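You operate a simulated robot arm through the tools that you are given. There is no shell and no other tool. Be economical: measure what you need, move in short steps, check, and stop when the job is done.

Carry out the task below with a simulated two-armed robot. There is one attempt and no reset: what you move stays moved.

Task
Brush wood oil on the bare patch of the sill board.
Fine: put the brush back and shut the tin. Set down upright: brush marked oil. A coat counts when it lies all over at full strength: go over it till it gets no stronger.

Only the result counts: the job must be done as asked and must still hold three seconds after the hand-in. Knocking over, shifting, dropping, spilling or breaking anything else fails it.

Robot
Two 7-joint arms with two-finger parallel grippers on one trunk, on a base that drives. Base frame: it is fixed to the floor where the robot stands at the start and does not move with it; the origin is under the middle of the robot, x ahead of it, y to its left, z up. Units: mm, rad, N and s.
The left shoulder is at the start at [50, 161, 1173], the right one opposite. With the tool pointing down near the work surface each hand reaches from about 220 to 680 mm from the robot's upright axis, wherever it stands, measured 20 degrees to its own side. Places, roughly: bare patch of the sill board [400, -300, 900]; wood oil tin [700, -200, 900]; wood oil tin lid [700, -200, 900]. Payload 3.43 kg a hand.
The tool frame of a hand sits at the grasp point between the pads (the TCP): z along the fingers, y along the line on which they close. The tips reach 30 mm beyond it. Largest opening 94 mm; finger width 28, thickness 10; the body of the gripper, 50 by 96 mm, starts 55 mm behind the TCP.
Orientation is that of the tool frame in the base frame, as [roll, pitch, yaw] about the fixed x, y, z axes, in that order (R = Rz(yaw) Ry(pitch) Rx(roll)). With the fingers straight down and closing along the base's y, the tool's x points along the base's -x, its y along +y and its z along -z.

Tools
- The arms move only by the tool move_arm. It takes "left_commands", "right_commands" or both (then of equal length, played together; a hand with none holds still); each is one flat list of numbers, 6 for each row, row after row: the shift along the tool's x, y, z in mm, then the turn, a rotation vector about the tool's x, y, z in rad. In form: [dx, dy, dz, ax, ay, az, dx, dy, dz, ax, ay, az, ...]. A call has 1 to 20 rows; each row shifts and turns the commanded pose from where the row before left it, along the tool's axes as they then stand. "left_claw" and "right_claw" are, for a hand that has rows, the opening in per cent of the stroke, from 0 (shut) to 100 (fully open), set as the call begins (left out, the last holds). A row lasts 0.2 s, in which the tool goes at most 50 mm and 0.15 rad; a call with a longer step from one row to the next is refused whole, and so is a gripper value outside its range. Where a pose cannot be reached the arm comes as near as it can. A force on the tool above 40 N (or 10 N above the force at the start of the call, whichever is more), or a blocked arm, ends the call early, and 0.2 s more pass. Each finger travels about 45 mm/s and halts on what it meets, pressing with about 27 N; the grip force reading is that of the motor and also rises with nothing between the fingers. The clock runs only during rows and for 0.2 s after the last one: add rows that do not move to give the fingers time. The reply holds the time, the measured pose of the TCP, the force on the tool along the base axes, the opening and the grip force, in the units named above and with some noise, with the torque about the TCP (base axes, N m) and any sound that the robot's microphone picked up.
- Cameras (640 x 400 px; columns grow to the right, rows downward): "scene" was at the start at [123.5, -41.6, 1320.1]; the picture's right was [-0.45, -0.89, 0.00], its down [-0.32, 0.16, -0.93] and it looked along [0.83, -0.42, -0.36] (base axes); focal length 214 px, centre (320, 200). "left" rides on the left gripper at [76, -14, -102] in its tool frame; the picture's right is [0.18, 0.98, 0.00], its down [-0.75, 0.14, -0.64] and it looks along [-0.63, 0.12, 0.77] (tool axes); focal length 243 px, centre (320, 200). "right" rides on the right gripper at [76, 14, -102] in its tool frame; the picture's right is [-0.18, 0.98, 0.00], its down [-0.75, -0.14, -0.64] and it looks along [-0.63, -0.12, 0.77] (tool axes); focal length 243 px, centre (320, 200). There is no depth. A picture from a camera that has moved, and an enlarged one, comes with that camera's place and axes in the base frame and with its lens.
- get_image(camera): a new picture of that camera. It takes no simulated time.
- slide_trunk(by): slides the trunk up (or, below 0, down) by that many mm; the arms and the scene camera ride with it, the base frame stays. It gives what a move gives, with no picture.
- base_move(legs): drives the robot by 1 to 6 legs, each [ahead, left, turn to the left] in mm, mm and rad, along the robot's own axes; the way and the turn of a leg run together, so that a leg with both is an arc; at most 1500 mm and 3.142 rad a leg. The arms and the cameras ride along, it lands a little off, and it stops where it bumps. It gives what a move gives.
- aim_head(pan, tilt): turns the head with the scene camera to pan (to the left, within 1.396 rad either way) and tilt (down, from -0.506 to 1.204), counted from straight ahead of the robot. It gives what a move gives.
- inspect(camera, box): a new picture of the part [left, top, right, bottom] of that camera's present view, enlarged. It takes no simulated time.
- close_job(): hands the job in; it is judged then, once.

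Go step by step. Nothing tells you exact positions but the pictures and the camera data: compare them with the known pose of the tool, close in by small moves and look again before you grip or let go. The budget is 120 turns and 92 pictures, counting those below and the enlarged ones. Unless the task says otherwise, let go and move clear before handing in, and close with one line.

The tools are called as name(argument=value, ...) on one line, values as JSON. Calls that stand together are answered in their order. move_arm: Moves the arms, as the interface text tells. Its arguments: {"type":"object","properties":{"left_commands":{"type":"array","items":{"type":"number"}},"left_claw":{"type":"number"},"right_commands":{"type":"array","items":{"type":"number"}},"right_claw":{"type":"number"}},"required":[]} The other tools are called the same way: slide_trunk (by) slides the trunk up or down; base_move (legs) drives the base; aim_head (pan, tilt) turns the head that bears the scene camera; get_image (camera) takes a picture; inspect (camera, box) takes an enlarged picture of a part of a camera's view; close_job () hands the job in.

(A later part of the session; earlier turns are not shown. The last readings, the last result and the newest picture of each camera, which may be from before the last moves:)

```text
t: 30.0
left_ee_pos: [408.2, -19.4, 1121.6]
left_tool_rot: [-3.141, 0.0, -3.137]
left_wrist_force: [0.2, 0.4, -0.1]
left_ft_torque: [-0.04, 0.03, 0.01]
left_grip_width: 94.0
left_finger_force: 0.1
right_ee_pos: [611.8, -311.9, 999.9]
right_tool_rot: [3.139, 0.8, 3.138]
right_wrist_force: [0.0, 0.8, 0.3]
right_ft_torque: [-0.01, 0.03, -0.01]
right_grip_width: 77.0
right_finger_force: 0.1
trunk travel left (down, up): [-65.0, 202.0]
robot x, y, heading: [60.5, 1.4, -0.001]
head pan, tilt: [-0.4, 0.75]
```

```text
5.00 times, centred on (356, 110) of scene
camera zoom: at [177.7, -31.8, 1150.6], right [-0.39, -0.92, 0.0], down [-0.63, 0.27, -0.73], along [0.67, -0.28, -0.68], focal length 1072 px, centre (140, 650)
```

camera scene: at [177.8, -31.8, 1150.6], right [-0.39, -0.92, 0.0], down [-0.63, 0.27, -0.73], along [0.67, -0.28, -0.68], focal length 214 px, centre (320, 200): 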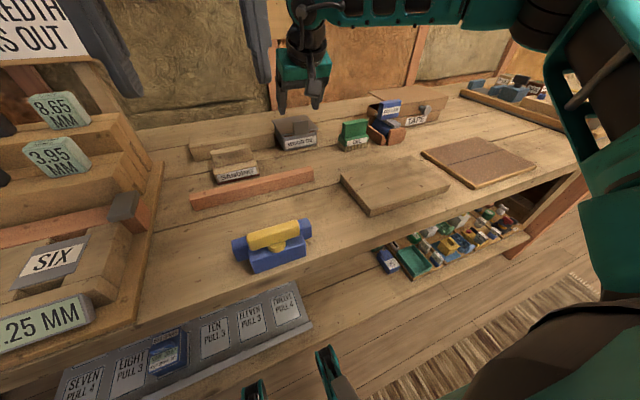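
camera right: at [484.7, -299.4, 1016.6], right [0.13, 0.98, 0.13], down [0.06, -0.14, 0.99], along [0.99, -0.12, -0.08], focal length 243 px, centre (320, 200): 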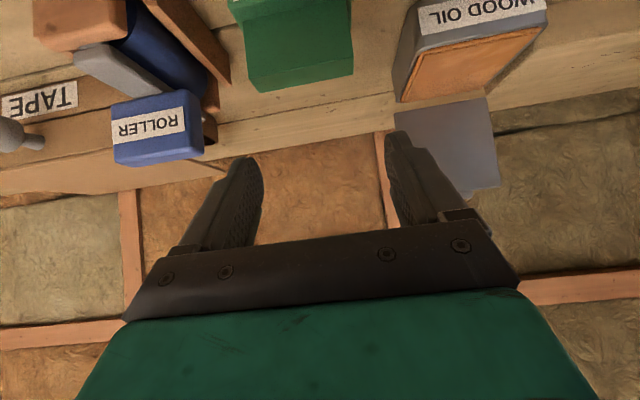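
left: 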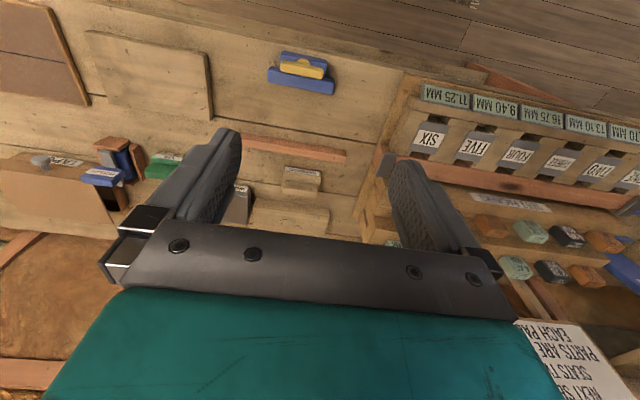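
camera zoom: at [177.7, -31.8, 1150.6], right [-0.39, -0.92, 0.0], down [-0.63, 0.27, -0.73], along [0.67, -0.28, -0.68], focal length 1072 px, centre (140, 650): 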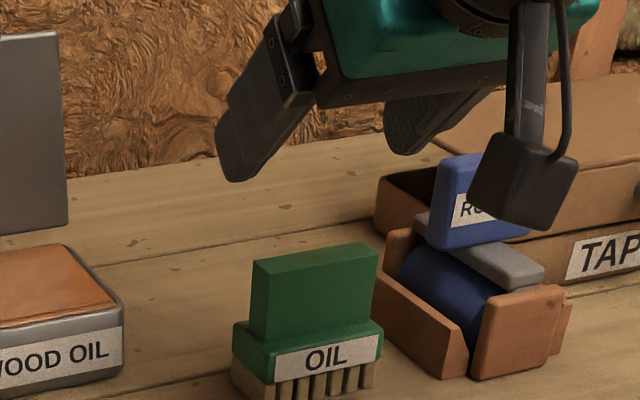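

The brush is centred under the hand at (620,−313). I'll descend around the handle.

move_arm(right_commands=[15.5, -0.5, 14.7, 0, 0, 0, 15.5, -0.5, 14.7, 0, 0, 0, 15.5, -0.5, 14.7, 0, 0, 0, 0, 0, 0, 0, 0, 0])

get_image(camera="right")

inspect(camera="scene", box=[292, 70, 420, 150])

```text
t: 31.0
left_ee_pos: [406.9, -19.9, 1121.8]
left_tool_rot: [-3.141, 0.0, -3.138]
left_wrist_force: [0.2, 0.2, -0.6]
left_ft_torque: [-0.03, -0.03, -0.01]
left_grip_width: 94.1
left_finger_force: 0.1
right_ee_pos: [611.1, -314.1, 934.8]
right_tool_rot: [3.139, 0.799, -3.141]
right_wrist_force: [-0.3, 0.4, 0.1]
right_ft_torque: [-0.02, -0.01, -0.01]
right_grip_width: 77.0
right_finger_force: 0.0
trunk travel left (down, up): [-65.0, 202.0]
robot x, y, heading: [62.8, 0.3, -0.0]
head pan, tilt: [-0.4, 0.75]
```

```text
57 pictures are left
camera right: at [485.5, -301.5, 951.9], right [0.13, 0.98, 0.13], down [0.06, -0.14, 0.99], along [0.99, -0.12, -0.08], focal length 243 px, centre (320, 200)
```

right: 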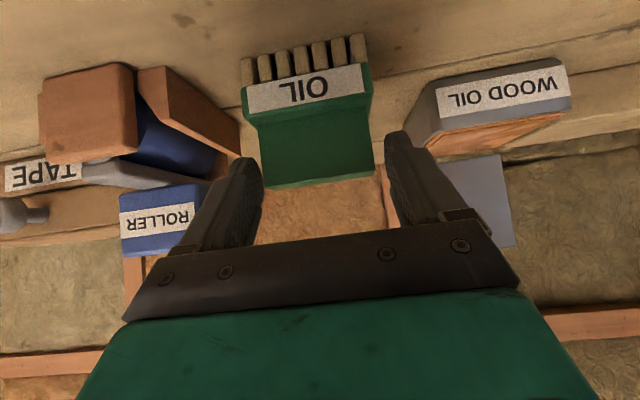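

```text
5.00 times, centred on (356, 110) of scene
camera zoom: at [177.8, -31.8, 1150.6], right [-0.39, -0.92, 0.0], down [-0.63, 0.27, -0.73], along [0.67, -0.28, -0.68], focal length 1072 px, centre (140, 650)
```

zoom: 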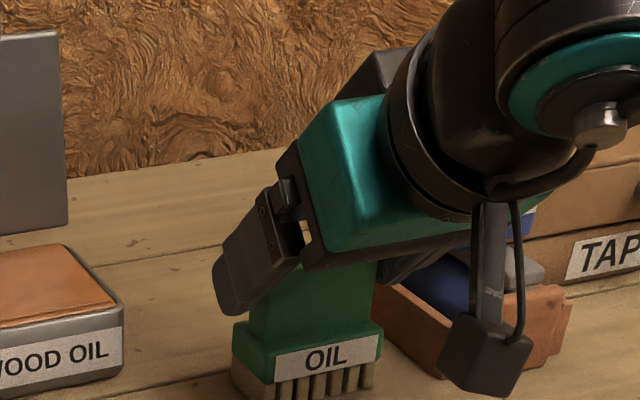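

The fingers are alongside the handle, so I'll grip and lift 40 mm.

move_arm(right_commands=[0, 0, 0, 0, 0, 0, 0, 0, 0, 0, 0, 0, 0, 0, 0, 0, 0, 0, 0, 0, 0, 0, 0, 0], right_claw=35)

move_arm(right_commands=[-14.3, 0, -13.9, 0, 0, 0, -14.3, 0, -13.9, 0, 0, 0, 0, 0, 0, 0, 0, 0])

inspect(camera="scene", box=[292, 70, 420, 150])

get_image(camera="right")

```text
t: 32.0
left_ee_pos: [407.9, -18.6, 1121.5]
left_tool_rot: [-3.141, -0.003, -3.139]
left_wrist_force: [1.3, -0.4, -0.4]
left_ft_torque: [0.02, -0.04, 0.03]
left_grip_width: 93.7
left_finger_force: 0.1
right_ee_pos: [612.6, -313.5, 935.4]
right_tool_rot: [3.14, 0.798, 3.139]
right_wrist_force: [0.1, -0.1, 0.1]
right_ft_torque: [0.0, 0.01, 0.01]
right_grip_width: 61.1
right_finger_force: 27.2
trunk travel left (down, up): [-65.0, 202.0]
robot x, y, heading: [60.5, 1.9, 0.002]
head pan, tilt: [-0.4, 0.75]
```

```text
t: 32.8
left_ee_pos: [407.2, -18.8, 1121.9]
left_tool_rot: [-3.14, -0.002, -3.137]
left_wrist_force: [-0.4, -0.9, 0.2]
left_ft_torque: [0.02, -0.03, -0.01]
left_grip_width: 94.0
left_finger_force: 0.0
right_ee_pos: [612.4, -315.6, 975.5]
right_tool_rot: [3.141, 0.799, 3.139]
right_wrist_force: [-0.6, 0.5, -0.5]
right_ft_torque: [-0.02, 0.01, 0.01]
right_grip_width: 33.0
right_finger_force: 0.1
trunk travel left (down, up): [-65.0, 202.0]
robot x, y, heading: [60.4, 2.3, 0.002]
head pan, tilt: [-0.4, 0.75]
```

```text
5.00 times, centred on (356, 110) of scene
camera zoom: at [177.7, -31.8, 1150.6], right [-0.39, -0.92, 0.0], down [-0.63, 0.27, -0.73], along [0.67, -0.28, -0.68], focal length 1072 px, centre (140, 650)
```

zoom: 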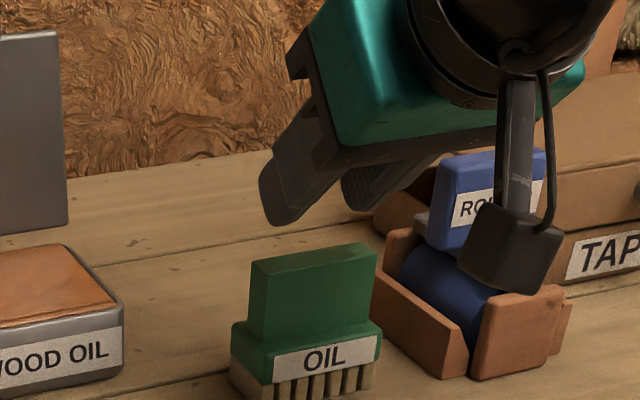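

```text
54 pictures are left
camera right: at [485.4, -301.8, 992.8], right [0.13, 0.98, 0.13], down [0.06, -0.14, 0.99], along [0.99, -0.12, -0.08], focal length 243 px, centre (320, 200)
```

right: 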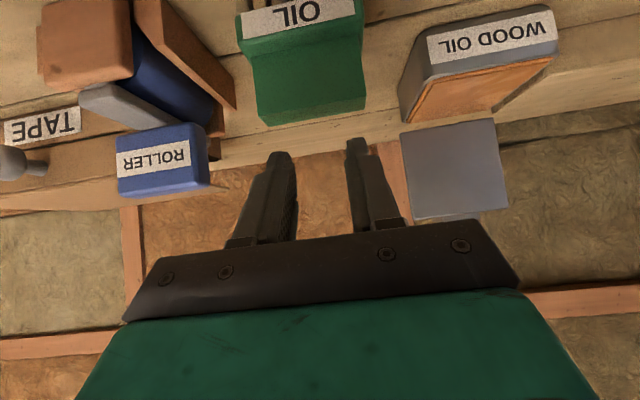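

The brush slipped out and stayed in place. I'll retry with full closing force, slightly deeper, and lift slowly.

move_arm(right_commands=[0, 0, 0, 0, 0, 0, 0, 0, 0, 0, 0, 0, 0, 0, 0, 0, 0, 0], right_claw=82)

move_arm(right_commands=[13, 1, 15.5, 0, 0, 0, 13, 1, 15.5, 0, 0, 0, 0, 0, 0, 0, 0, 0])

move_arm(right_commands=[0, 0, 0, 0, 0, 0, 0, 0, 0, 0, 0, 0, 0, 0, 0, 0, 0, 0, 0, 0, 0, 0, 0, 0, 0, 0, 0, 0, 0, 0], right_claw=0)

inspect(camera="right", box=[160, 30, 480, 230])

```text
t: 33.6
left_ee_pos: [408.7, -18.9, 1120.9]
left_tool_rot: [3.141, -0.001, -3.139]
left_wrist_force: [0.2, 0.1, 0.0]
left_ft_torque: [0.0, -0.02, 0.0]
left_grip_width: 93.9
left_finger_force: 0.1
right_ee_pos: [611.5, -315.1, 975.9]
right_tool_rot: [3.14, 0.8, 3.14]
right_wrist_force: [-0.2, -0.1, -0.1]
right_ft_torque: [-0.02, -0.04, 0.04]
right_grip_width: 77.1
right_finger_force: 0.0
trunk travel left (down, up): [-65.0, 202.0]
robot x, y, heading: [62.9, -0.1, 0.001]
head pan, tilt: [-0.4, 0.75]
```

```text
t: 34.4
left_ee_pos: [407.3, -19.2, 1121.1]
left_tool_rot: [-3.141, -0.001, -3.138]
left_wrist_force: [-1.3, 0.8, -0.3]
left_ft_torque: [-0.03, 0.04, 0.0]
left_grip_width: 94.0
left_finger_force: 0.0
right_ee_pos: [616.7, -311.9, 934.3]
right_tool_rot: [3.139, 0.798, 3.14]
right_wrist_force: [0.3, -0.8, 0.1]
right_ft_torque: [0.02, 0.0, 0.02]
right_grip_width: 77.3
right_finger_force: 0.1
trunk travel left (down, up): [-65.0, 202.0]
robot x, y, heading: [60.7, 1.0, -0.005]
head pan, tilt: [-0.4, 0.75]
```

```text
t: 35.6
left_ee_pos: [407.0, -18.6, 1121.4]
left_tool_rot: [-3.141, -0.002, -3.139]
left_wrist_force: [-0.1, -0.3, -0.8]
left_ft_torque: [-0.01, 0.0, -0.01]
left_grip_width: 94.1
left_finger_force: 0.2
right_ee_pos: [615.4, -310.9, 933.6]
right_tool_rot: [3.139, 0.801, 3.14]
right_wrist_force: [0.6, -0.1, 0.4]
right_ft_torque: [-0.03, -0.01, 0.01]
right_grip_width: 61.2
right_finger_force: 27.0
trunk travel left (down, up): [-65.0, 202.0]
robot x, y, heading: [61.3, -0.0, 0.002]
head pan, tilt: [-0.4, 0.75]
```

```text
2.00 times, centred on (320, 130) of right
camera zoom: at [490.0, -298.7, 951.4], right [0.13, 0.98, 0.13], down [0.06, -0.14, 0.99], along [0.99, -0.12, -0.08], focal length 485 px, centre (320, 340)
```

zoom: 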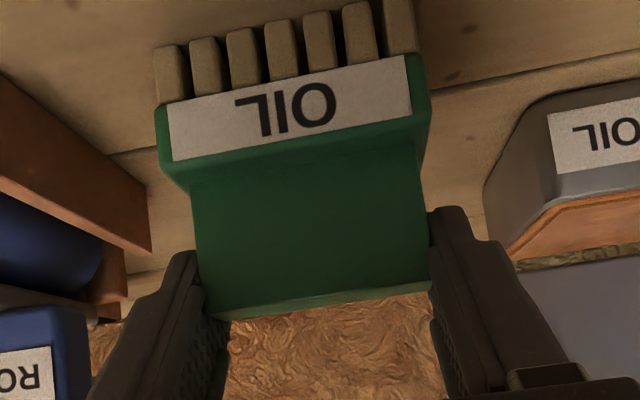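

move_arm(right_commands=[-1.8, 0, -1.7, 0, 0, 0, -1.8, 0, -1.7, 0, 0, 0, -1.8, 0, -1.7, 0, 0, 0, -1.8, 0, -1.7, 0, 0, 0])

inspect(camera="right", box=[160, 30, 480, 230])

```text
t: 36.6
left_ee_pos: [406.4, -18.8, 1122.1]
left_tool_rot: [3.141, -0.001, -3.139]
left_wrist_force: [0.1, -0.2, -0.5]
left_ft_torque: [0.02, 0.03, 0.04]
left_grip_width: 94.1
left_finger_force: 0.0
right_ee_pos: [617.0, -311.9, 944.2]
right_tool_rot: [3.141, 0.8, 3.141]
right_wrist_force: [0.2, -0.6, 0.1]
right_ft_torque: [0.03, -0.02, -0.01]
right_grip_width: 61.3
right_finger_force: 27.2
trunk travel left (down, up): [-65.0, 202.0]
robot x, y, heading: [58.9, 2.9, 0.002]
head pan, tilt: [-0.4, 0.75]
```

```text
2.00 times, centred on (320, 130) of right
camera zoom: at [490.9, -298.8, 962.2], right [0.13, 0.98, 0.13], down [0.06, -0.14, 0.99], along [0.99, -0.12, -0.08], focal length 485 px, centre (320, 340)
```

zoom: 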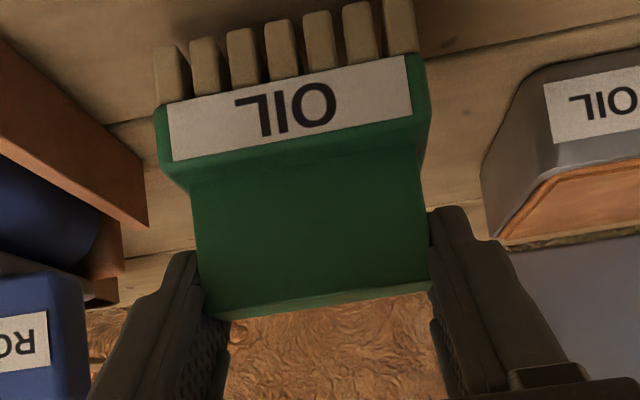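

The brush is held now. I'll raise it and carry it slowly over the tin.

move_arm(right_commands=[-7.2, 0, -7, 0, 0, 0, -7.2, 0, -7, 0, 0, 0, -7.2, 0, -7, 0, 0, 0, -7.2, 0, -7, 0, 0, 0, -7.2, 0, -7, 0, 0, 0, -7.2, 0, -7, 0, 0, 0, -5.0, 10.6, 5.1, 0, 0, 0, -5.0, 10.6, 5.1, 0, 0, 0, -5.0, 10.6, 5.1, 0, 0, 0, -5.0, 10.6, 5.1, 0, 0, 0, -5.0, 10.6, 5.1, 0, 0, 0, -5.0, 10.6, 5.1, 0, 0, 0, -5.0, 10.6, 5.1, 0, 0, 0, -5.0, 10.6, 5.1, 0, 0, 0, -5.0, 10.6, 5.1, 0, 0, 0, -5.0, 10.6, 5.1, 0, 0, 0, -5.0, 10.6, 5.1, 0, 0, 0, -5.0, 10.6, 5.1, 0, 0, 0, 0, 0, 0, 0, 0, 0])

get_image(camera="right")

inspect(camera="scene", box=[240, 70, 368, 150])

```text
t: 40.6
left_ee_pos: [407.6, -18.5, 1122.0]
left_tool_rot: [3.141, -0.003, -3.139]
left_wrist_force: [1.0, 0.0, 0.6]
left_ft_torque: [0.01, 0.01, -0.01]
left_grip_width: 94.0
left_finger_force: 0.0
right_ee_pos: [702.6, -185.6, 1005.6]
right_tool_rot: [3.141, 0.799, 3.14]
right_wrist_force: [0.3, 1.1, -0.8]
right_ft_torque: [0.0, 0.03, -0.01]
right_grip_width: 61.5
right_finger_force: 27.1
trunk travel left (down, up): [-65.0, 202.0]
robot x, y, heading: [61.9, 2.1, -0.0]
head pan, tilt: [-0.4, 0.75]
```

```text
51 pictures are left
camera right: at [576.3, -172.0, 1022.7], right [0.13, 0.98, 0.13], down [0.06, -0.14, 0.99], along [0.99, -0.12, -0.08], focal length 243 px, centre (320, 200)
```

right: 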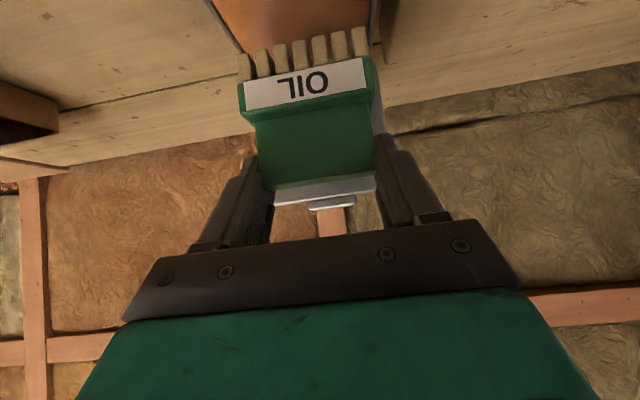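

```text
5.00 times, centred on (304, 110) of scene
camera zoom: at [177.8, -31.8, 1150.6], right [-0.39, -0.92, 0.0], down [-0.63, 0.27, -0.73], along [0.67, -0.28, -0.68], focal length 1072 px, centre (400, 650)
```

zoom: 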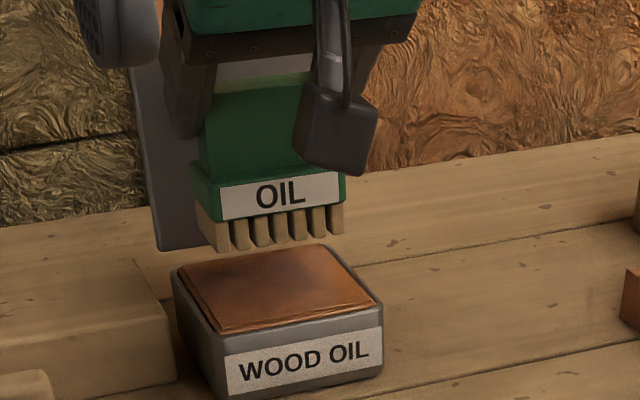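

The brush hangs centred over the tin. I'll lower it into the oil slowly.

move_arm(right_commands=[5.0, 0, 4.9, 0, 0, 0, 5.0, 0, 4.9, 0, 0, 0, 5.0, 0, 4.9, 0, 0, 0, 3.6, 0, 3.5, 0, 0, 0, 3.6, 0, 3.5, 0, 0, 0, 2.9, 0, 2.8, 0, 0, 0, 0, 0, 0, 0, 0, 0])

inspect(camera="scene", box=[240, 70, 368, 150])

```text
t: 42.2
left_ee_pos: [406.0, -18.0, 1123.1]
left_tool_rot: [-3.142, 0.003, -3.139]
left_wrist_force: [-0.2, -0.5, 0.3]
left_ft_torque: [0.0, -0.02, 0.01]
left_grip_width: 93.8
left_finger_force: 0.0
right_ee_pos: [702.2, -185.6, 976.0]
right_tool_rot: [3.139, 0.811, 3.137]
right_wrist_force: [0.3, -3.5, 25.7]
right_ft_torque: [-0.27, 0.32, 0.03]
right_grip_width: 61.8
right_finger_force: 27.6
trunk travel left (down, up): [-65.0, 202.0]
robot x, y, heading: [63.6, -1.2, 0.0]
head pan, tilt: [-0.4, 0.75]
```

```text
5.00 times, centred on (304, 110) of scene
camera zoom: at [175.5, -31.5, 1151.3], right [-0.39, -0.92, 0.0], down [-0.63, 0.27, -0.73], along [0.68, -0.28, -0.68], focal length 1072 px, centre (400, 650)
```

zoom: 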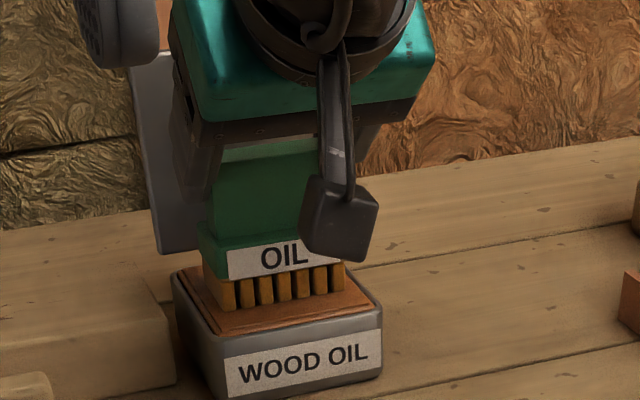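

The bristles have taken on oil, and the surface was felt at bristle height ≈906. I'll lift and carry the brush over the sill board.

move_arm(right_commands=[-5, 0, -4.9, 0, 0, 0, -7.2, 0, -7, 0, 0, 0, -7.2, 0, -7, 0, 0, 0, -7.2, 0, -7, 0, 0, 0, 13.5, -8.2, -13.9, 0, 0, 0, 13.5, -8.2, -13.9, 0, 0, 0, 13.5, -8.2, -13.9, 0, 0, 0, 13.5, -8.2, -13.9, 0, 0, 0, 13.5, -8.2, -13.9, 0, 0, 0, 13.5, -8.2, -13.9, 0, 0, 0, 13.5, -8.2, -13.9, 0, 0, 0, 13.5, -8.2, -13.9, 0, 0, 0, 13.5, -8.2, -13.9, 0, 0, 0, 13.5, -8.2, -13.9, 0, 0, 0, 13.5, -8.2, -13.9, 0, 0, 0, 13.5, -8.2, -13.9, 0, 0, 0, 0, 0, 0, 0, 0, 0])

aim_head(pan=-0.7, tilt=0.8)

get_image(camera="scene")

get_image(camera="right")

```text
t: 45.8
left_ee_pos: [407.6, -18.7, 1121.7]
left_tool_rot: [-3.141, -0.001, -3.137]
left_wrist_force: [0.1, -0.9, 0.4]
left_ft_torque: [0.01, -0.03, 0.02]
left_grip_width: 93.9
left_finger_force: 0.0
right_ee_pos: [468.7, -284.6, 1007.9]
right_tool_rot: [-3.141, 0.799, 3.141]
right_wrist_force: [-1.0, 1.1, -0.5]
right_ft_torque: [0.0, 0.0, -0.04]
right_grip_width: 61.4
right_finger_force: 27.2
trunk travel left (down, up): [-65.0, 202.0]
robot x, y, heading: [57.7, 3.3, 0.0]
head pan, tilt: [-0.4, 0.75]
```

```text
t: 46.6
left_ee_pos: [407.6, -19.8, 1122.1]
left_tool_rot: [-3.141, -0.002, -3.138]
left_wrist_force: [-0.4, 0.4, -0.3]
left_ft_torque: [-0.01, 0.02, 0.03]
left_grip_width: 94.0
left_finger_force: 0.1
right_ee_pos: [469.6, -284.6, 1008.0]
right_tool_rot: [3.14, 0.8, 3.14]
right_wrist_force: [-0.4, 0.2, -1.3]
right_ft_torque: [-0.01, -0.01, -0.01]
right_grip_width: 60.8
right_finger_force: 27.0
trunk travel left (down, up): [-65.0, 202.0]
robot x, y, heading: [59.7, 1.7, -0.002]
head pan, tilt: [-0.7, 0.799]
```

```text
48 pictures are left
camera scene: at [163.2, -51.5, 1146.6], right [-0.64, -0.77, 0.0], down [-0.55, 0.46, -0.7], along [0.53, -0.45, -0.72], focal length 214 px, centre (320, 200)
```

scene: 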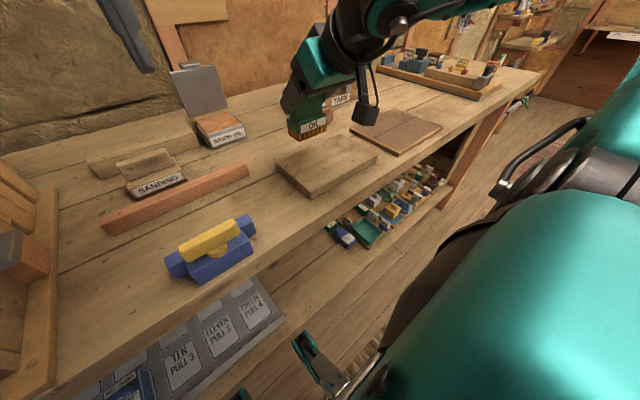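

```text
47 pictures are left
camera right: at [343.5, -270.5, 1025.5], right [0.13, 0.98, 0.13], down [0.06, -0.14, 0.99], along [0.99, -0.12, -0.08], focal length 243 px, centre (320, 200)
```

right: 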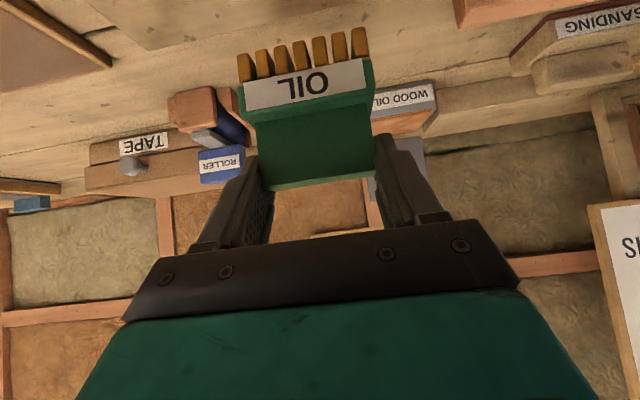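

inspect(camera="scene", box=[264, 115, 392, 195])

```text
5.00 times, centred on (328, 155) of scene
camera zoom: at [163.2, -51.5, 1146.6], right [-0.64, -0.77, 0.0], down [-0.55, 0.46, -0.7], along [0.53, -0.45, -0.72], focal length 1072 px, centre (280, 425)
```

zoom: 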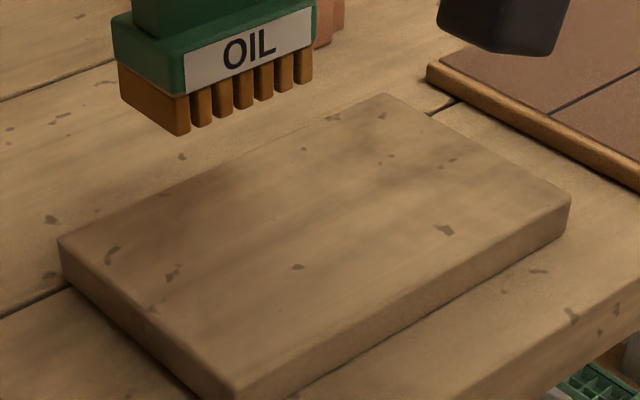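

No separate patch outline is visible, so I'll treat the whole top of the board as the patch (x 381–497, y −398…−214, z≈885). I'll lower the brush onto the far-left end and feel for contact.

move_arm(right_commands=[11.2, 23.5, 20.7, 0, 0, 0, 11.2, 23.5, 20.7, 0, 0, 0, 2.15, 0, 2.1, 0, 0, 0, 2.15, 0, 2.1, 0, 0, 0, 2.15, 0, 2.1, 0, 0, 0, 0, 0, 0, 0, 0, 0])

inspect(camera="scene", box=[248, 105, 408, 205])

```text
t: 48.0
left_ee_pos: [407.6, -18.5, 1121.1]
left_tool_rot: [-3.14, -0.001, -3.139]
left_wrist_force: [0.5, 0.7, 0.7]
left_ft_torque: [0.01, -0.02, 0.07]
left_grip_width: 94.0
left_finger_force: 0.0
right_ee_pos: [483.1, -236.7, 955.0]
right_tool_rot: [-3.141, 0.804, 3.141]
right_wrist_force: [-1.8, -2.3, 11.2]
right_ft_torque: [0.24, 0.15, 0.01]
right_grip_width: 61.2
right_finger_force: 27.1
trunk travel left (down, up): [-65.0, 202.0]
robot x, y, heading: [62.6, 0.6, 0.001]
head pan, tilt: [-0.7, 0.799]
```

```text
4.00 times, centred on (328, 155) of scene
camera zoom: at [162.3, -51.2, 1146.9], right [-0.64, -0.76, 0.0], down [-0.55, 0.46, -0.7], along [0.53, -0.45, -0.72], focal length 858 px, centre (288, 380)
```

zoom: 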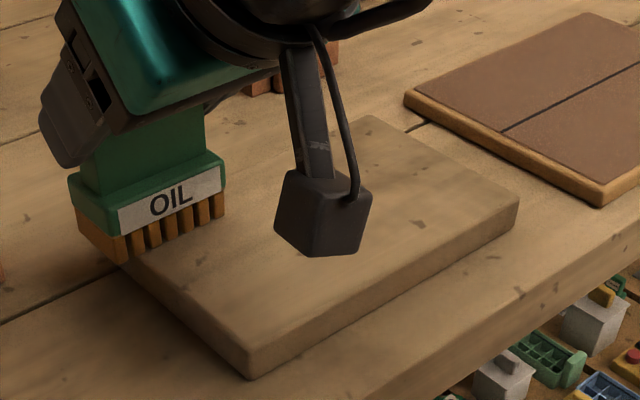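

Contact at 11 N. I'll stroke along the far lane to the right and back on the next lane, then check.

move_arm(right_commands=[0, -23, 0, 0, 0, 0, 0, -23, 0, 0, 0, 0, 0, -23, 0, 0, 0, 0, 0, -23, 0, 0, 0, 0, 0, -23, 0, 0, 0, 0, 0, -23, 0, 0, 0, 0, 13.2, 0, -13.6, 0, 0, 0, 0, 23, 0, 0, 0, 0, 0, 23, 0, 0, 0, 0, 0, 23, 0, 0, 0, 0, 0, 23, 0, 0, 0, 0, 0, 23, 0, 0, 0, 0, 0, 23, 0, 0, 0, 0, 13.2, 0, -13.6, 0, 0, 0])

inspect(camera="scene", box=[248, 105, 408, 205])

```text
t: 51.0
left_ee_pos: [408.2, -19.1, 1122.0]
left_tool_rot: [-3.14, -0.001, -3.138]
left_wrist_force: [-0.5, 0.5, -0.2]
left_ft_torque: [0.03, -0.02, -0.02]
left_grip_width: 93.8
left_finger_force: 0.2
right_ee_pos: [464.5, -237.9, 955.1]
right_tool_rot: [3.139, 0.802, 3.14]
right_wrist_force: [4.9, -4.1, 12.9]
right_ft_torque: [-0.23, -0.62, -0.07]
right_grip_width: 61.2
right_finger_force: 26.7
right hand out of reach, approached as far as the arm can: row 14
trunk travel left (down, up): [-65.0, 202.0]
robot x, y, heading: [61.7, 3.2, 0.005]
head pan, tilt: [-0.7, 0.799]
```

```text
4.00 times, centred on (328, 155) of scene
camera zoom: at [162.8, -51.3, 1146.5], right [-0.64, -0.77, 0.0], down [-0.55, 0.46, -0.7], along [0.53, -0.45, -0.72], focal length 858 px, centre (288, 380)
```

zoom: 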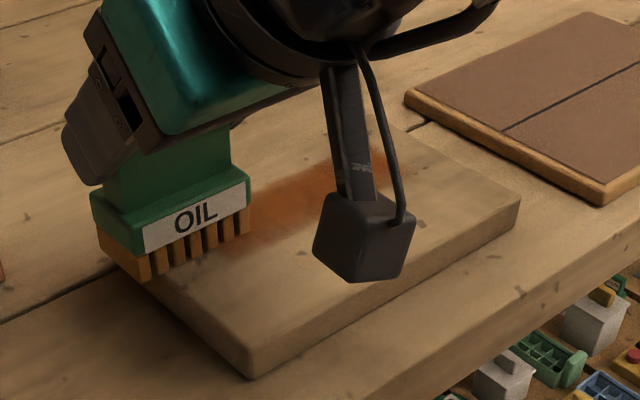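

The oil shows, but the arm cannot fold in any nearer. I'll lift and look at the coat, then back the base off.

move_arm(right_commands=[-7.2, 0, -7, 0, 0, 0, -7.2, 0, -7, 0, 0, 0, -15, 0, -15, 0, 0, 0, -15, 0, -15, 0, 0, 0, -12, 0, 12, 0, 0, 0, -12, 0, 12, 0, 0, 0, -12, 0, 12, 0, 0, 0])

inspect(camera="scene", box=[248, 105, 408, 205])

```text
t: 52.6
left_ee_pos: [408.3, -19.2, 1120.8]
left_tool_rot: [-3.141, -0.001, -3.138]
left_wrist_force: [-0.9, -0.3, -0.5]
left_ft_torque: [-0.01, 0.03, -0.02]
left_grip_width: 93.9
left_finger_force: 0.1
right_ee_pos: [512.7, -237.2, 1018.1]
right_tool_rot: [3.139, 0.799, 3.139]
right_wrist_force: [0.0, -1.0, -0.9]
right_ft_torque: [0.01, 0.02, 0.04]
right_grip_width: 61.4
right_finger_force: 27.7
trunk travel left (down, up): [-65.0, 202.0]
robot x, y, heading: [57.3, -0.7, 0.001]
head pan, tilt: [-0.7, 0.799]
```

```text
4.00 times, centred on (328, 155) of scene
camera zoom: at [163.2, -51.5, 1146.6], right [-0.64, -0.77, 0.0], down [-0.55, 0.46, -0.7], along [0.53, -0.45, -0.72], focal length 858 px, centre (288, 380)
```

zoom: 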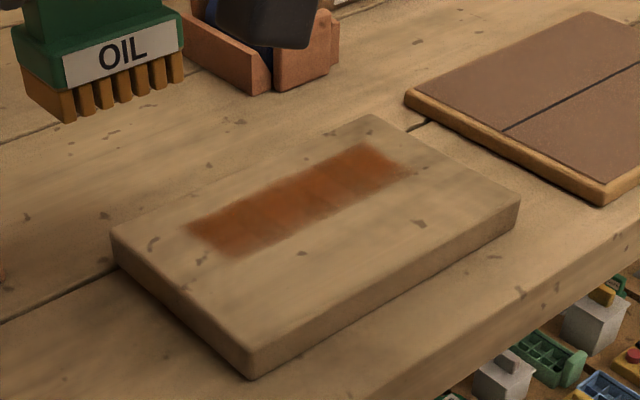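

The patch shows itself: about y −249…−369 and x 403…475. I'll back the base 100 mm off to reach its near part.

base_move(legs=[[-100, 0, 0]])

```text
t: 53.8
left_ee_pos: [307.7, -19.0, 1121.6]
left_tool_rot: [3.141, -0.001, -3.141]
left_wrist_force: [0.0, -0.5, 0.5]
left_ft_torque: [0.0, -0.04, -0.01]
left_grip_width: 93.8
left_finger_force: 0.1
right_ee_pos: [414.5, -238.4, 1017.7]
right_tool_rot: [3.14, 0.801, 3.14]
right_wrist_force: [0.8, 0.1, -0.5]
right_ft_torque: [0.0, 0.01, 0.02]
right_grip_width: 61.2
right_finger_force: 27.1
trunk travel left (down, up): [-65.0, 202.0]
robot x, y, heading: [-39.3, 0.6, 0.0]
head pan, tilt: [-0.7, 0.799]
```

move_arm(right_commands=[18.2, -3.5, 11.4, 0, 0, 0, 18.2, -3.5, 11.4, 0, 0, 0, 5.4, 0, 5.25, 0, 0, 0, 5.4, 0, 5.25, 0, 0, 0, 3.6, 0, 3.5, 0, 0, 0, 1.4, 0, 1.4, 0, 0, 0, 0, -21, 0, 0, 0, 0, 0, -21, 0, 0, 0, 0, 0, -21, 0, 0, 0, 0, 0, -21, 0, 0, 0, 0, 0, -21, 0, 0, 0, 0, 0, -21, 0, 0, 0, 0, -11.2, 0, 11.5, 0, 0, 0, 0, 21, 0, 0, 0, 0, 0, 21, 0, 0, 0, 0, 0, 21, 0, 0, 0, 0, 0, 21, 0, 0, 0, 0, 0, 21, 0, 0, 0, 0, 0, 21, 0, 0, 0, 0])

move_arm(right_commands=[-11.2, 0, 11.5, 0, 0, 0, 0, -21, 0, 0, 0, 0, 0, -21, 0, 0, 0, 0, 0, -21, 0, 0, 0, 0, 0, -21, 0, 0, 0, 0, 0, -21, 0, 0, 0, 0, 0, -21, 0, 0, 0, 0, -11.2, 0, 11.5, 0, 0, 0, 0, 21, 0, 0, 0, 0, 0, 21, 0, 0, 0, 0, 0, 21, 0, 0, 0, 0, 0, 21, 0, 0, 0, 0, 0, 21, 0, 0, 0, 0, 0, 21, 0, 0, 0, 0])

```text
t: 57.8
left_ee_pos: [307.7, -19.2, 1121.3]
left_tool_rot: [3.142, -0.002, -3.138]
left_wrist_force: [-0.1, 0.2, 0.2]
left_ft_torque: [0.0, -0.02, 0.01]
left_grip_width: 94.0
left_finger_force: 0.1
right_ee_pos: [421.2, -244.6, 955.2]
right_tool_rot: [3.141, 0.801, 3.139]
right_wrist_force: [1.8, -5.5, 17.6]
right_ft_torque: [-0.38, -0.17, -0.26]
right_grip_width: 61.6
right_finger_force: 27.1
trunk travel left (down, up): [-65.0, 202.0]
robot x, y, heading: [-38.0, 1.2, -0.002]
head pan, tilt: [-0.7, 0.799]
```

```text
t: 60.8
left_ee_pos: [307.9, -19.3, 1121.8]
left_tool_rot: [3.14, 0.001, -3.137]
left_wrist_force: [-0.2, 0.3, -0.3]
left_ft_torque: [0.0, -0.02, -0.01]
left_grip_width: 93.7
left_finger_force: 0.0
right_ee_pos: [453.7, -245.5, 955.6]
right_tool_rot: [3.14, 0.802, 3.139]
right_wrist_force: [1.4, -4.2, 11.9]
right_ft_torque: [-0.18, -0.17, -0.2]
right_grip_width: 61.4
right_finger_force: 27.2
trunk travel left (down, up): [-65.0, 202.0]
robot x, y, heading: [-38.4, -0.7, 0.0]
head pan, tilt: [-0.7, 0.799]
```

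One more lane on the far side, then I'll lift and look.

move_arm(right_commands=[-10, 0, 10.3, 0, 0, 0, 0, -21, 0, 0, 0, 0, 0, -21, 0, 0, 0, 0, 0, -21, 0, 0, 0, 0, 0, -21, 0, 0, 0, 0, 0, -21, 0, 0, 0, 0, 0, -21, 0, 0, 0, 0, -7.2, 0, -7, 0, 0, 0, -14.4, 0, -14, 0, 0, 0, -14.4, 0, -14, 0, 0, 0, -20, 0, 20, 0, 0, 0, -20, 0, 20, 0, 0, 0, -20, 0, 20, 0, 0, 0])

inspect(camera="scene", box=[248, 85, 408, 185])

```text
t: 63.6
left_ee_pos: [308.7, -18.9, 1122.1]
left_tool_rot: [-3.141, -0.001, -3.138]
left_wrist_force: [-0.3, 0.2, 0.2]
left_ft_torque: [0.01, -0.03, 0.02]
left_grip_width: 94.0
left_finger_force: 0.0
right_ee_pos: [552.5, -372.5, 1005.5]
right_tool_rot: [3.14, 0.8, 3.139]
right_wrist_force: [0.1, -0.3, -0.5]
right_ft_torque: [0.03, -0.05, -0.02]
right_grip_width: 61.5
right_finger_force: 26.8
trunk travel left (down, up): [-65.0, 202.0]
robot x, y, heading: [-39.0, 2.3, 0.004]
head pan, tilt: [-0.7, 0.799]
```

```text
4.00 times, centred on (328, 135) of scene
camera zoom: at [64.3, -51.5, 1146.6], right [-0.64, -0.76, 0.0], down [-0.55, 0.46, -0.7], along [0.53, -0.45, -0.72], focal length 858 px, centre (288, 460)
```

zoom: 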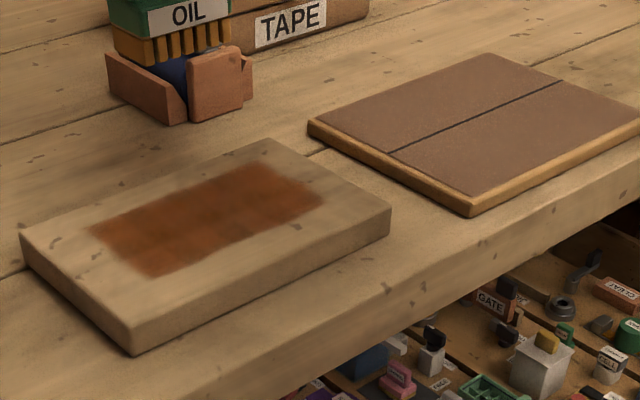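

inspect(camera="scene", box=[262, 116, 342, 166])

```text
8.00 times, centred on (302, 141) of scene
camera zoom: at [64.3, -51.5, 1146.6], right [-0.64, -0.76, 0.0], down [-0.55, 0.46, -0.7], along [0.53, -0.45, -0.72], focal length 1716 px, centre (464, 672)
```

zoom: 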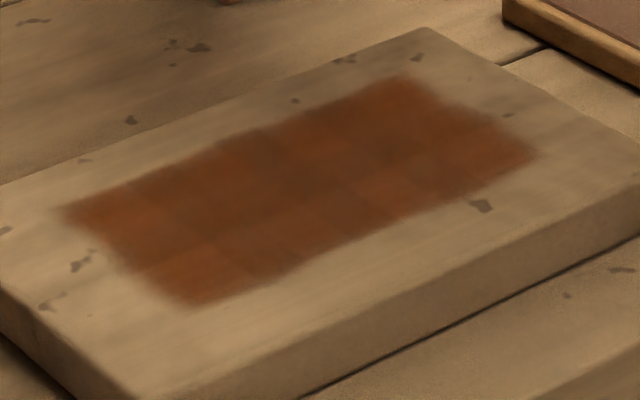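

The coat shows a grid and the ends and edges are lighter. I'll go over it all again with longer strokes past the edges.

move_arm(right_commands=[25.8, -6, -26.5, 0, 0, 0, 25.8, -6, -26.5, 0, 0, 0, 14.4, 0, 14, 0, 0, 0, 14.4, 0, 14, 0, 0, 0, 3.6, 0, 3.5, 0, 0, 0, 4.3, 0, 4.2, 0, 0, 0, 0, 23, 0, 0, 0, 0, 0, 23, 0, 0, 0, 0, 0, 23, 0, 0, 0, 0, 0, 23, 0, 0, 0, 0, 0, 23, 0, 0, 0, 0, 0, 23, 0, 0, 0, 0, 0, 23, 0, 0, 0, 0, 11.2, 0, -11.5, 0, 0, 0])

move_arm(right_commands=[0, -23, 0, 0, 0, 0, 0, -23, 0, 0, 0, 0, 0, -23, 0, 0, 0, 0, 0, -23, 0, 0, 0, 0, 0, -23, 0, 0, 0, 0, 0, -23, 0, 0, 0, 0, 0, -23, 0, 0, 0, 0, 11.2, 0, -11.5, 0, 0, 0, 0, 23, 0, 0, 0, 0, 0, 23, 0, 0, 0, 0, 0, 23, 0, 0, 0, 0, 0, 23, 0, 0, 0, 0, 0, 23, 0, 0, 0, 0, 0, 23, 0, 0, 0, 0, 0, 23, 0, 0, 0, 0, 11.2, 0, -11.5, 0, 0, 0])

move_arm(right_commands=[0, -23, 0, 0, 0, 0, 0, -23, 0, 0, 0, 0, 0, -23, 0, 0, 0, 0, 0, -23, 0, 0, 0, 0, 0, -23, 0, 0, 0, 0, 0, -23, 0, 0, 0, 0, 0, -23, 0, 0, 0, 0, 11.2, 0, -11.5, 0, 0, 0, 0, 23, 0, 0, 0, 0, 0, 23, 0, 0, 0, 0, 0, 23, 0, 0, 0, 0, 0, 23, 0, 0, 0, 0, 0, 23, 0, 0, 0, 0, 0, 23, 0, 0, 0, 0, 0, 23, 0, 0, 0, 0, 11.2, 0, -11.5, 0, 0, 0])

move_arm(right_commands=[0, -23, 0, 0, 0, 0, 0, -23, 0, 0, 0, 0, 0, -23, 0, 0, 0, 0, 0, -23, 0, 0, 0, 0, 0, -23, 0, 0, 0, 0, 0, -23, 0, 0, 0, 0, 0, -23, 0, 0, 0, 0, -7.2, 0, -7, 0, 0, 0, -14.4, 0, -14, 0, 0, 0, -14.4, 0, -14, 0, 0, 0, -28, 5, 28, 0, 0, 0, -28, 5, 28, 0, 0, 0, -28, 5, 28, 0, 0, 0, -20, 5, 20, 0, 0, 0])

inspect(camera="scene", box=[262, 116, 342, 166])

```text
t: 66.6
left_ee_pos: [308.3, -19.2, 1121.9]
left_tool_rot: [3.142, 0.001, -3.139]
left_wrist_force: [0.8, 0.3, 0.6]
left_ft_torque: [-0.03, 0.04, 0.0]
left_grip_width: 93.8
left_finger_force: 0.1
right_ee_pos: [461.9, -222.8, 954.3]
right_tool_rot: [3.14, 0.8, 3.139]
right_wrist_force: [-1.2, -0.3, 4.1]
right_ft_torque: [-0.04, 0.02, 0.04]
right_grip_width: 61.5
right_finger_force: 26.9
trunk travel left (down, up): [-65.0, 202.0]
robot x, y, heading: [-37.7, 3.0, 0.003]
head pan, tilt: [-0.7, 0.799]
```

```text
t: 70.0
left_ee_pos: [307.2, -18.7, 1121.5]
left_tool_rot: [-3.141, 0.001, -3.138]
left_wrist_force: [0.4, -0.4, 0.0]
left_ft_torque: [-0.02, 0.03, -0.02]
left_grip_width: 94.0
left_finger_force: 0.1
right_ee_pos: [430.2, -221.4, 955.0]
right_tool_rot: [3.139, 0.798, 3.139]
right_wrist_force: [-1.4, -1.1, 1.9]
right_ft_torque: [-0.06, 0.01, -0.02]
right_grip_width: 61.3
right_finger_force: 27.4
trunk travel left (down, up): [-65.0, 202.0]
robot x, y, heading: [-36.7, 0.9, 0.007]
head pan, tilt: [-0.7, 0.799]
```

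```text
t: 73.4
left_ee_pos: [307.7, -19.0, 1121.0]
left_tool_rot: [3.141, -0.001, -3.14]
left_wrist_force: [-0.3, -0.7, 0.8]
left_ft_torque: [0.0, -0.01, 0.0]
left_grip_width: 94.1
left_finger_force: 0.1
right_ee_pos: [396.5, -224.7, 954.7]
right_tool_rot: [3.139, 0.8, 3.141]
right_wrist_force: [-1.2, -1.1, 2.6]
right_ft_torque: [-0.04, 0.02, -0.02]
right_grip_width: 61.5
right_finger_force: 27.2
trunk travel left (down, up): [-65.0, 202.0]
robot x, y, heading: [-36.0, -1.4, 0.0]
head pan, tilt: [-0.7, 0.799]
```

```text
t: 76.4
left_ee_pos: [308.2, -18.6, 1120.6]
left_tool_rot: [3.141, -0.002, -3.139]
left_wrist_force: [-0.2, -0.3, -0.4]
left_ft_torque: [-0.03, 0.0, -0.03]
left_grip_width: 93.9
left_finger_force: 0.1
right_ee_pos: [546.3, -363.3, 1008.6]
right_tool_rot: [3.141, 0.8, 3.14]
right_wrist_force: [-0.9, -0.9, -1.7]
right_ft_torque: [0.01, 0.04, -0.02]
right_grip_width: 61.5
right_finger_force: 26.9
trunk travel left (down, up): [-65.0, 202.0]
robot x, y, heading: [-39.7, -0.2, 0.002]
head pan, tilt: [-0.7, 0.799]
```

```text
8.00 times, centred on (302, 141) of scene
camera zoom: at [64.3, -51.4, 1146.6], right [-0.64, -0.76, 0.0], down [-0.55, 0.46, -0.7], along [0.53, -0.45, -0.72], focal length 1716 px, centre (464, 672)
```

zoom: 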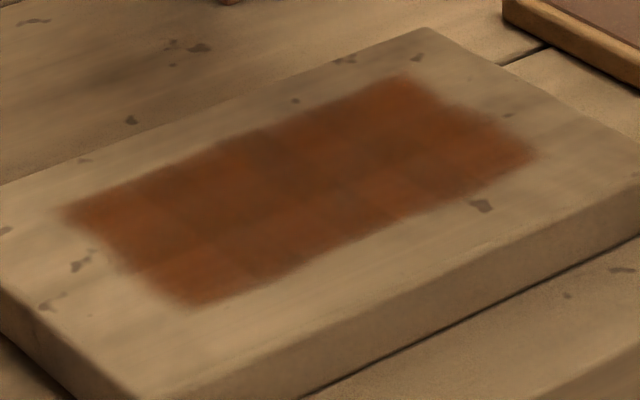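

inspect(camera="right", box=[200, 0, 440, 150])

```text
2.67 times, centred on (320, 75) of right
camera zoom: at [420.4, -349.7, 1025.3], right [0.13, 0.98, 0.13], down [0.07, -0.14, 0.99], along [0.99, -0.12, -0.08], focal length 647 px, centre (320, 533)
```

zoom: 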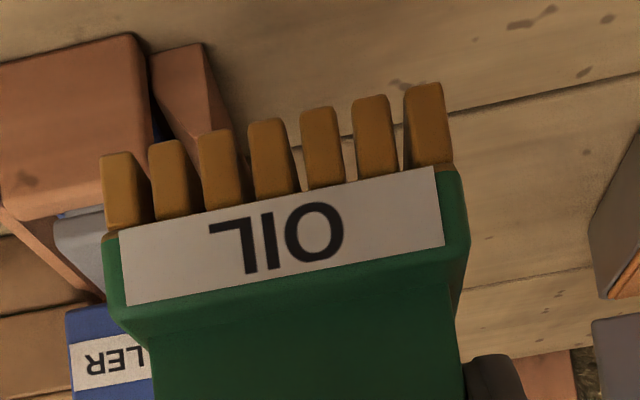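

Bristles still carry oil. I'll do another full set of passes pressing slightly harder, then compare.

move_arm(right_commands=[26.5, -4.5, -27.2, 0, 0, 0, 26.5, -4.5, -27.2, 0, 0, 0, 14.4, 0, 14, 0, 0, 0, 14.4, 0, 14, 0, 0, 0, 5.7, 0, 5.6, 0, 0, 0, 5.7, 0, 5.6, 0, 0, 0, 0, 23, 0, 0, 0, 0, 0, 23, 0, 0, 0, 0, 0, 23, 0, 0, 0, 0, 0, 23, 0, 0, 0, 0, 0, 23, 0, 0, 0, 0, 0, 23, 0, 0, 0, 0, 11.2, 0, -11.5, 0, 0, 0, 0, -23, 0, 0, 0, 0, 0, -23, 0, 0, 0, 0, 0, -23, 0, 0, 0, 0, 0, -23, 0, 0, 0, 0, 0, -23, 0, 0, 0, 0, 0, -23, 0, 0, 0, 0, 11.2, 0, -11.5, 0, 0, 0])

move_arm(right_commands=[0, 23, 0, 0, 0, 0, 0, 23, 0, 0, 0, 0, 0, 23, 0, 0, 0, 0, 0, 23, 0, 0, 0, 0, 0, 23, 0, 0, 0, 0, 0, 23, 0, 0, 0, 0, 11.2, 0, -11.5, 0, 0, 0, 0, -23, 0, 0, 0, 0, 0, -23, 0, 0, 0, 0, 0, -23, 0, 0, 0, 0, 0, -23, 0, 0, 0, 0, 0, -23, 0, 0, 0, 0, 0, -23, 0, 0, 0, 0, 11.2, 0, -11.5, 0, 0, 0])

move_arm(right_commands=[0, 23, 0, 0, 0, 0, 0, 23, 0, 0, 0, 0, 0, 23, 0, 0, 0, 0, 0, 23, 0, 0, 0, 0, 0, 23, 0, 0, 0, 0, 0, 23, 0, 0, 0, 0, -7.2, 0, -7, 0, 0, 0, -14.4, 0, -14, 0, 0, 0, -14.4, 0, -14, 0, 0, 0, -28, 5, 28, 0, 0, 0, -28, 5, 28, 0, 0, 0, -28, 5, 28, 0, 0, 0, -20, 5, 20, 0, 0, 0])

inspect(camera="scene", box=[262, 116, 342, 166])

```text
t: 80.6
left_ee_pos: [306.5, -17.6, 1120.8]
left_tool_rot: [-3.141, -0.003, -3.139]
left_wrist_force: [0.5, -0.9, 0.2]
left_ft_torque: [0.0, -0.01, -0.04]
left_grip_width: 94.0
left_finger_force: 0.0
right_ee_pos: [437.9, -373.1, 954.6]
right_tool_rot: [-3.137, 0.809, -3.141]
right_wrist_force: [7.7, -2.3, 23.5]
right_ft_torque: [0.44, -0.43, -0.12]
right_grip_width: 61.2
right_finger_force: 27.0
trunk travel left (down, up): [-65.0, 202.0]
robot x, y, heading: [-39.7, -1.3, 0.001]
head pan, tilt: [-0.7, 0.799]
```

```text
t: 83.6
left_ee_pos: [308.0, -18.6, 1121.3]
left_tool_rot: [-3.14, -0.001, -3.141]
left_wrist_force: [0.3, -0.4, -0.1]
left_ft_torque: [-0.01, -0.01, 0.01]
left_grip_width: 93.9
left_finger_force: 0.1
right_ee_pos: [406.0, -373.1, 952.6]
right_tool_rot: [-3.136, 0.806, -3.141]
right_wrist_force: [4.9, -1.8, 19.2]
right_ft_torque: [0.47, -0.39, -0.13]
right_grip_width: 61.3
right_finger_force: 26.8
trunk travel left (down, up): [-65.0, 202.0]
robot x, y, heading: [-36.0, 0.3, -0.003]
head pan, tilt: [-0.7, 0.799]
```

```text
t: 86.4
left_ee_pos: [308.9, -18.5, 1121.4]
left_tool_rot: [-3.141, -0.002, -3.139]
left_wrist_force: [-0.3, -0.3, 0.5]
left_ft_torque: [0.03, -0.03, -0.03]
left_grip_width: 94.1
left_finger_force: 0.1
right_ee_pos: [551.3, -215.1, 1000.2]
right_tool_rot: [3.139, 0.797, 3.141]
right_wrist_force: [-0.1, 0.0, -0.6]
right_ft_torque: [0.0, 0.02, 0.0]
right_grip_width: 61.3
right_finger_force: 27.1
trunk travel left (down, up): [-65.0, 202.0]
robot x, y, heading: [-34.8, -0.1, 0.005]
head pan, tilt: [-0.7, 0.799]
```

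```text
8.00 times, centred on (302, 141) of scene
camera zoom: at [64.3, -51.5, 1146.6], right [-0.64, -0.76, 0.0], down [-0.55, 0.46, -0.7], along [0.53, -0.45, -0.72], focal length 1716 px, centre (464, 672)
```

zoom: 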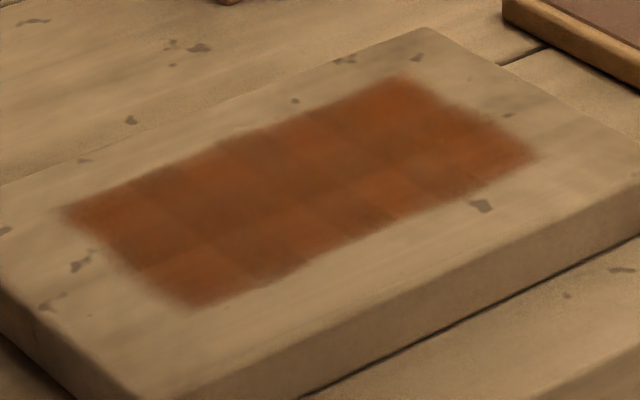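

The shade looks alike now. To be sure it isn't a dry brush, I'll dip again: base forward and brush over the tin.

move_arm(right_commands=[-7.2, 0, -7, 0, 0, 0, 0, 0, 0, 0, 0, 0])

base_move(legs=[[100, 0, 0]])

aim_head(pan=-0.4, tilt=0.75)

```text
t: 87.0
left_ee_pos: [309.4, -20.3, 1121.2]
left_tool_rot: [-3.14, -0.002, -3.139]
left_wrist_force: [-0.3, -0.1, 0.8]
left_ft_torque: [-0.02, -0.01, 0.03]
left_grip_width: 94.0
left_finger_force: 0.1
right_ee_pos: [551.2, -216.2, 1012.5]
right_tool_rot: [3.14, 0.799, 3.139]
right_wrist_force: [0.3, 0.4, -1.1]
right_ft_torque: [0.03, -0.02, 0.0]
right_grip_width: 61.4
right_finger_force: 27.1
trunk travel left (down, up): [-65.0, 202.0]
robot x, y, heading: [-37.1, 1.2, -0.001]
head pan, tilt: [-0.7, 0.799]
```

```text
t: 88.3
left_ee_pos: [408.3, -18.8, 1121.2]
left_tool_rot: [3.14, -0.002, -3.137]
left_wrist_force: [0.2, -0.7, 0.5]
left_ft_torque: [0.02, 0.03, -0.01]
left_grip_width: 94.1
left_finger_force: 0.0
right_ee_pos: [650.5, -215.2, 1010.5]
right_tool_rot: [3.141, 0.799, 3.138]
right_wrist_force: [0.0, -0.2, -0.3]
right_ft_torque: [0.01, 0.02, 0.03]
right_grip_width: 61.4
right_finger_force: 26.3
trunk travel left (down, up): [-65.0, 202.0]
robot x, y, heading: [62.3, 2.1, 0.0]
head pan, tilt: [-0.7, 0.799]
stopped in leg 1: the robot was blocked; the commanded pose is now the measured one
```

```text
t: 89.1
left_ee_pos: [408.8, -19.0, 1121.1]
left_tool_rot: [-3.141, -0.001, -3.136]
left_wrist_force: [0.7, 0.0, 0.4]
left_ft_torque: [0.03, -0.02, -0.02]
left_grip_width: 93.9
left_finger_force: 0.1
right_ee_pos: [650.5, -215.8, 1011.0]
right_tool_rot: [3.139, 0.8, 3.138]
right_wrist_force: [0.1, -0.2, -1.1]
right_ft_torque: [0.0, 0.0, -0.01]
right_grip_width: 61.3
right_finger_force: 27.1
trunk travel left (down, up): [-65.0, 202.0]
robot x, y, heading: [59.7, -0.5, -0.003]
head pan, tilt: [-0.4, 0.75]
```

move_arm(right_commands=[-9.1, 7.5, 9.3, 0, 0, 0, -9.1, 7.5, 9.3, 0, 0, 0, -9.1, 7.5, 9.3, 0, 0, 0, -9.1, 7.5, 9.3, 0, 0, 0, 7.2, 0, 7, 0, 0, 0, 7.2, 0, 7, 0, 0, 0, 5.7, 0, 5.6, 0, 0, 0, 3.6, 0, 3.5, 0, 0, 0, 0, 0, 0, 0, 0, 0, 0, 0, 0, 0, 0, 0])

inspect(camera="scene", box=[240, 70, 368, 150])

```text
t: 91.3
left_ee_pos: [407.6, -17.7, 1120.8]
left_tool_rot: [3.141, -0.002, -3.139]
left_wrist_force: [0.4, -0.7, -0.3]
left_ft_torque: [-0.02, -0.04, -0.03]
left_grip_width: 94.1
left_finger_force: 0.2
right_ee_pos: [703.1, -184.4, 977.5]
right_tool_rot: [3.14, 0.8, 3.14]
right_wrist_force: [0.3, 1.0, -1.1]
right_ft_torque: [-0.03, -0.02, -0.01]
right_grip_width: 61.5
right_finger_force: 27.5
trunk travel left (down, up): [-65.0, 202.0]
robot x, y, heading: [60.1, 0.6, 0.0]
head pan, tilt: [-0.4, 0.75]
```

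```text
5.00 times, centred on (304, 110) of scene
camera zoom: at [177.8, -31.9, 1150.6], right [-0.39, -0.92, 0.0], down [-0.63, 0.27, -0.73], along [0.67, -0.28, -0.68], focal length 1072 px, centre (400, 650)
```

zoom: 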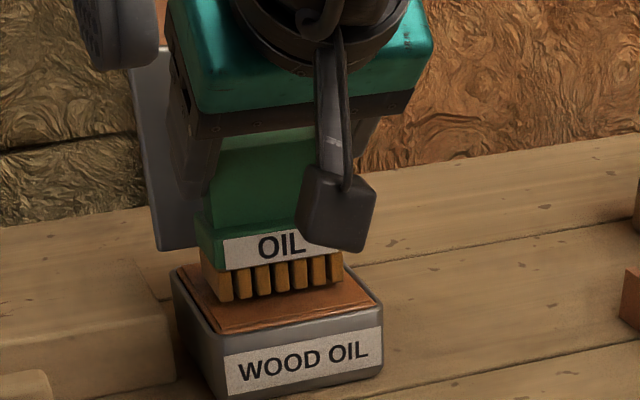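

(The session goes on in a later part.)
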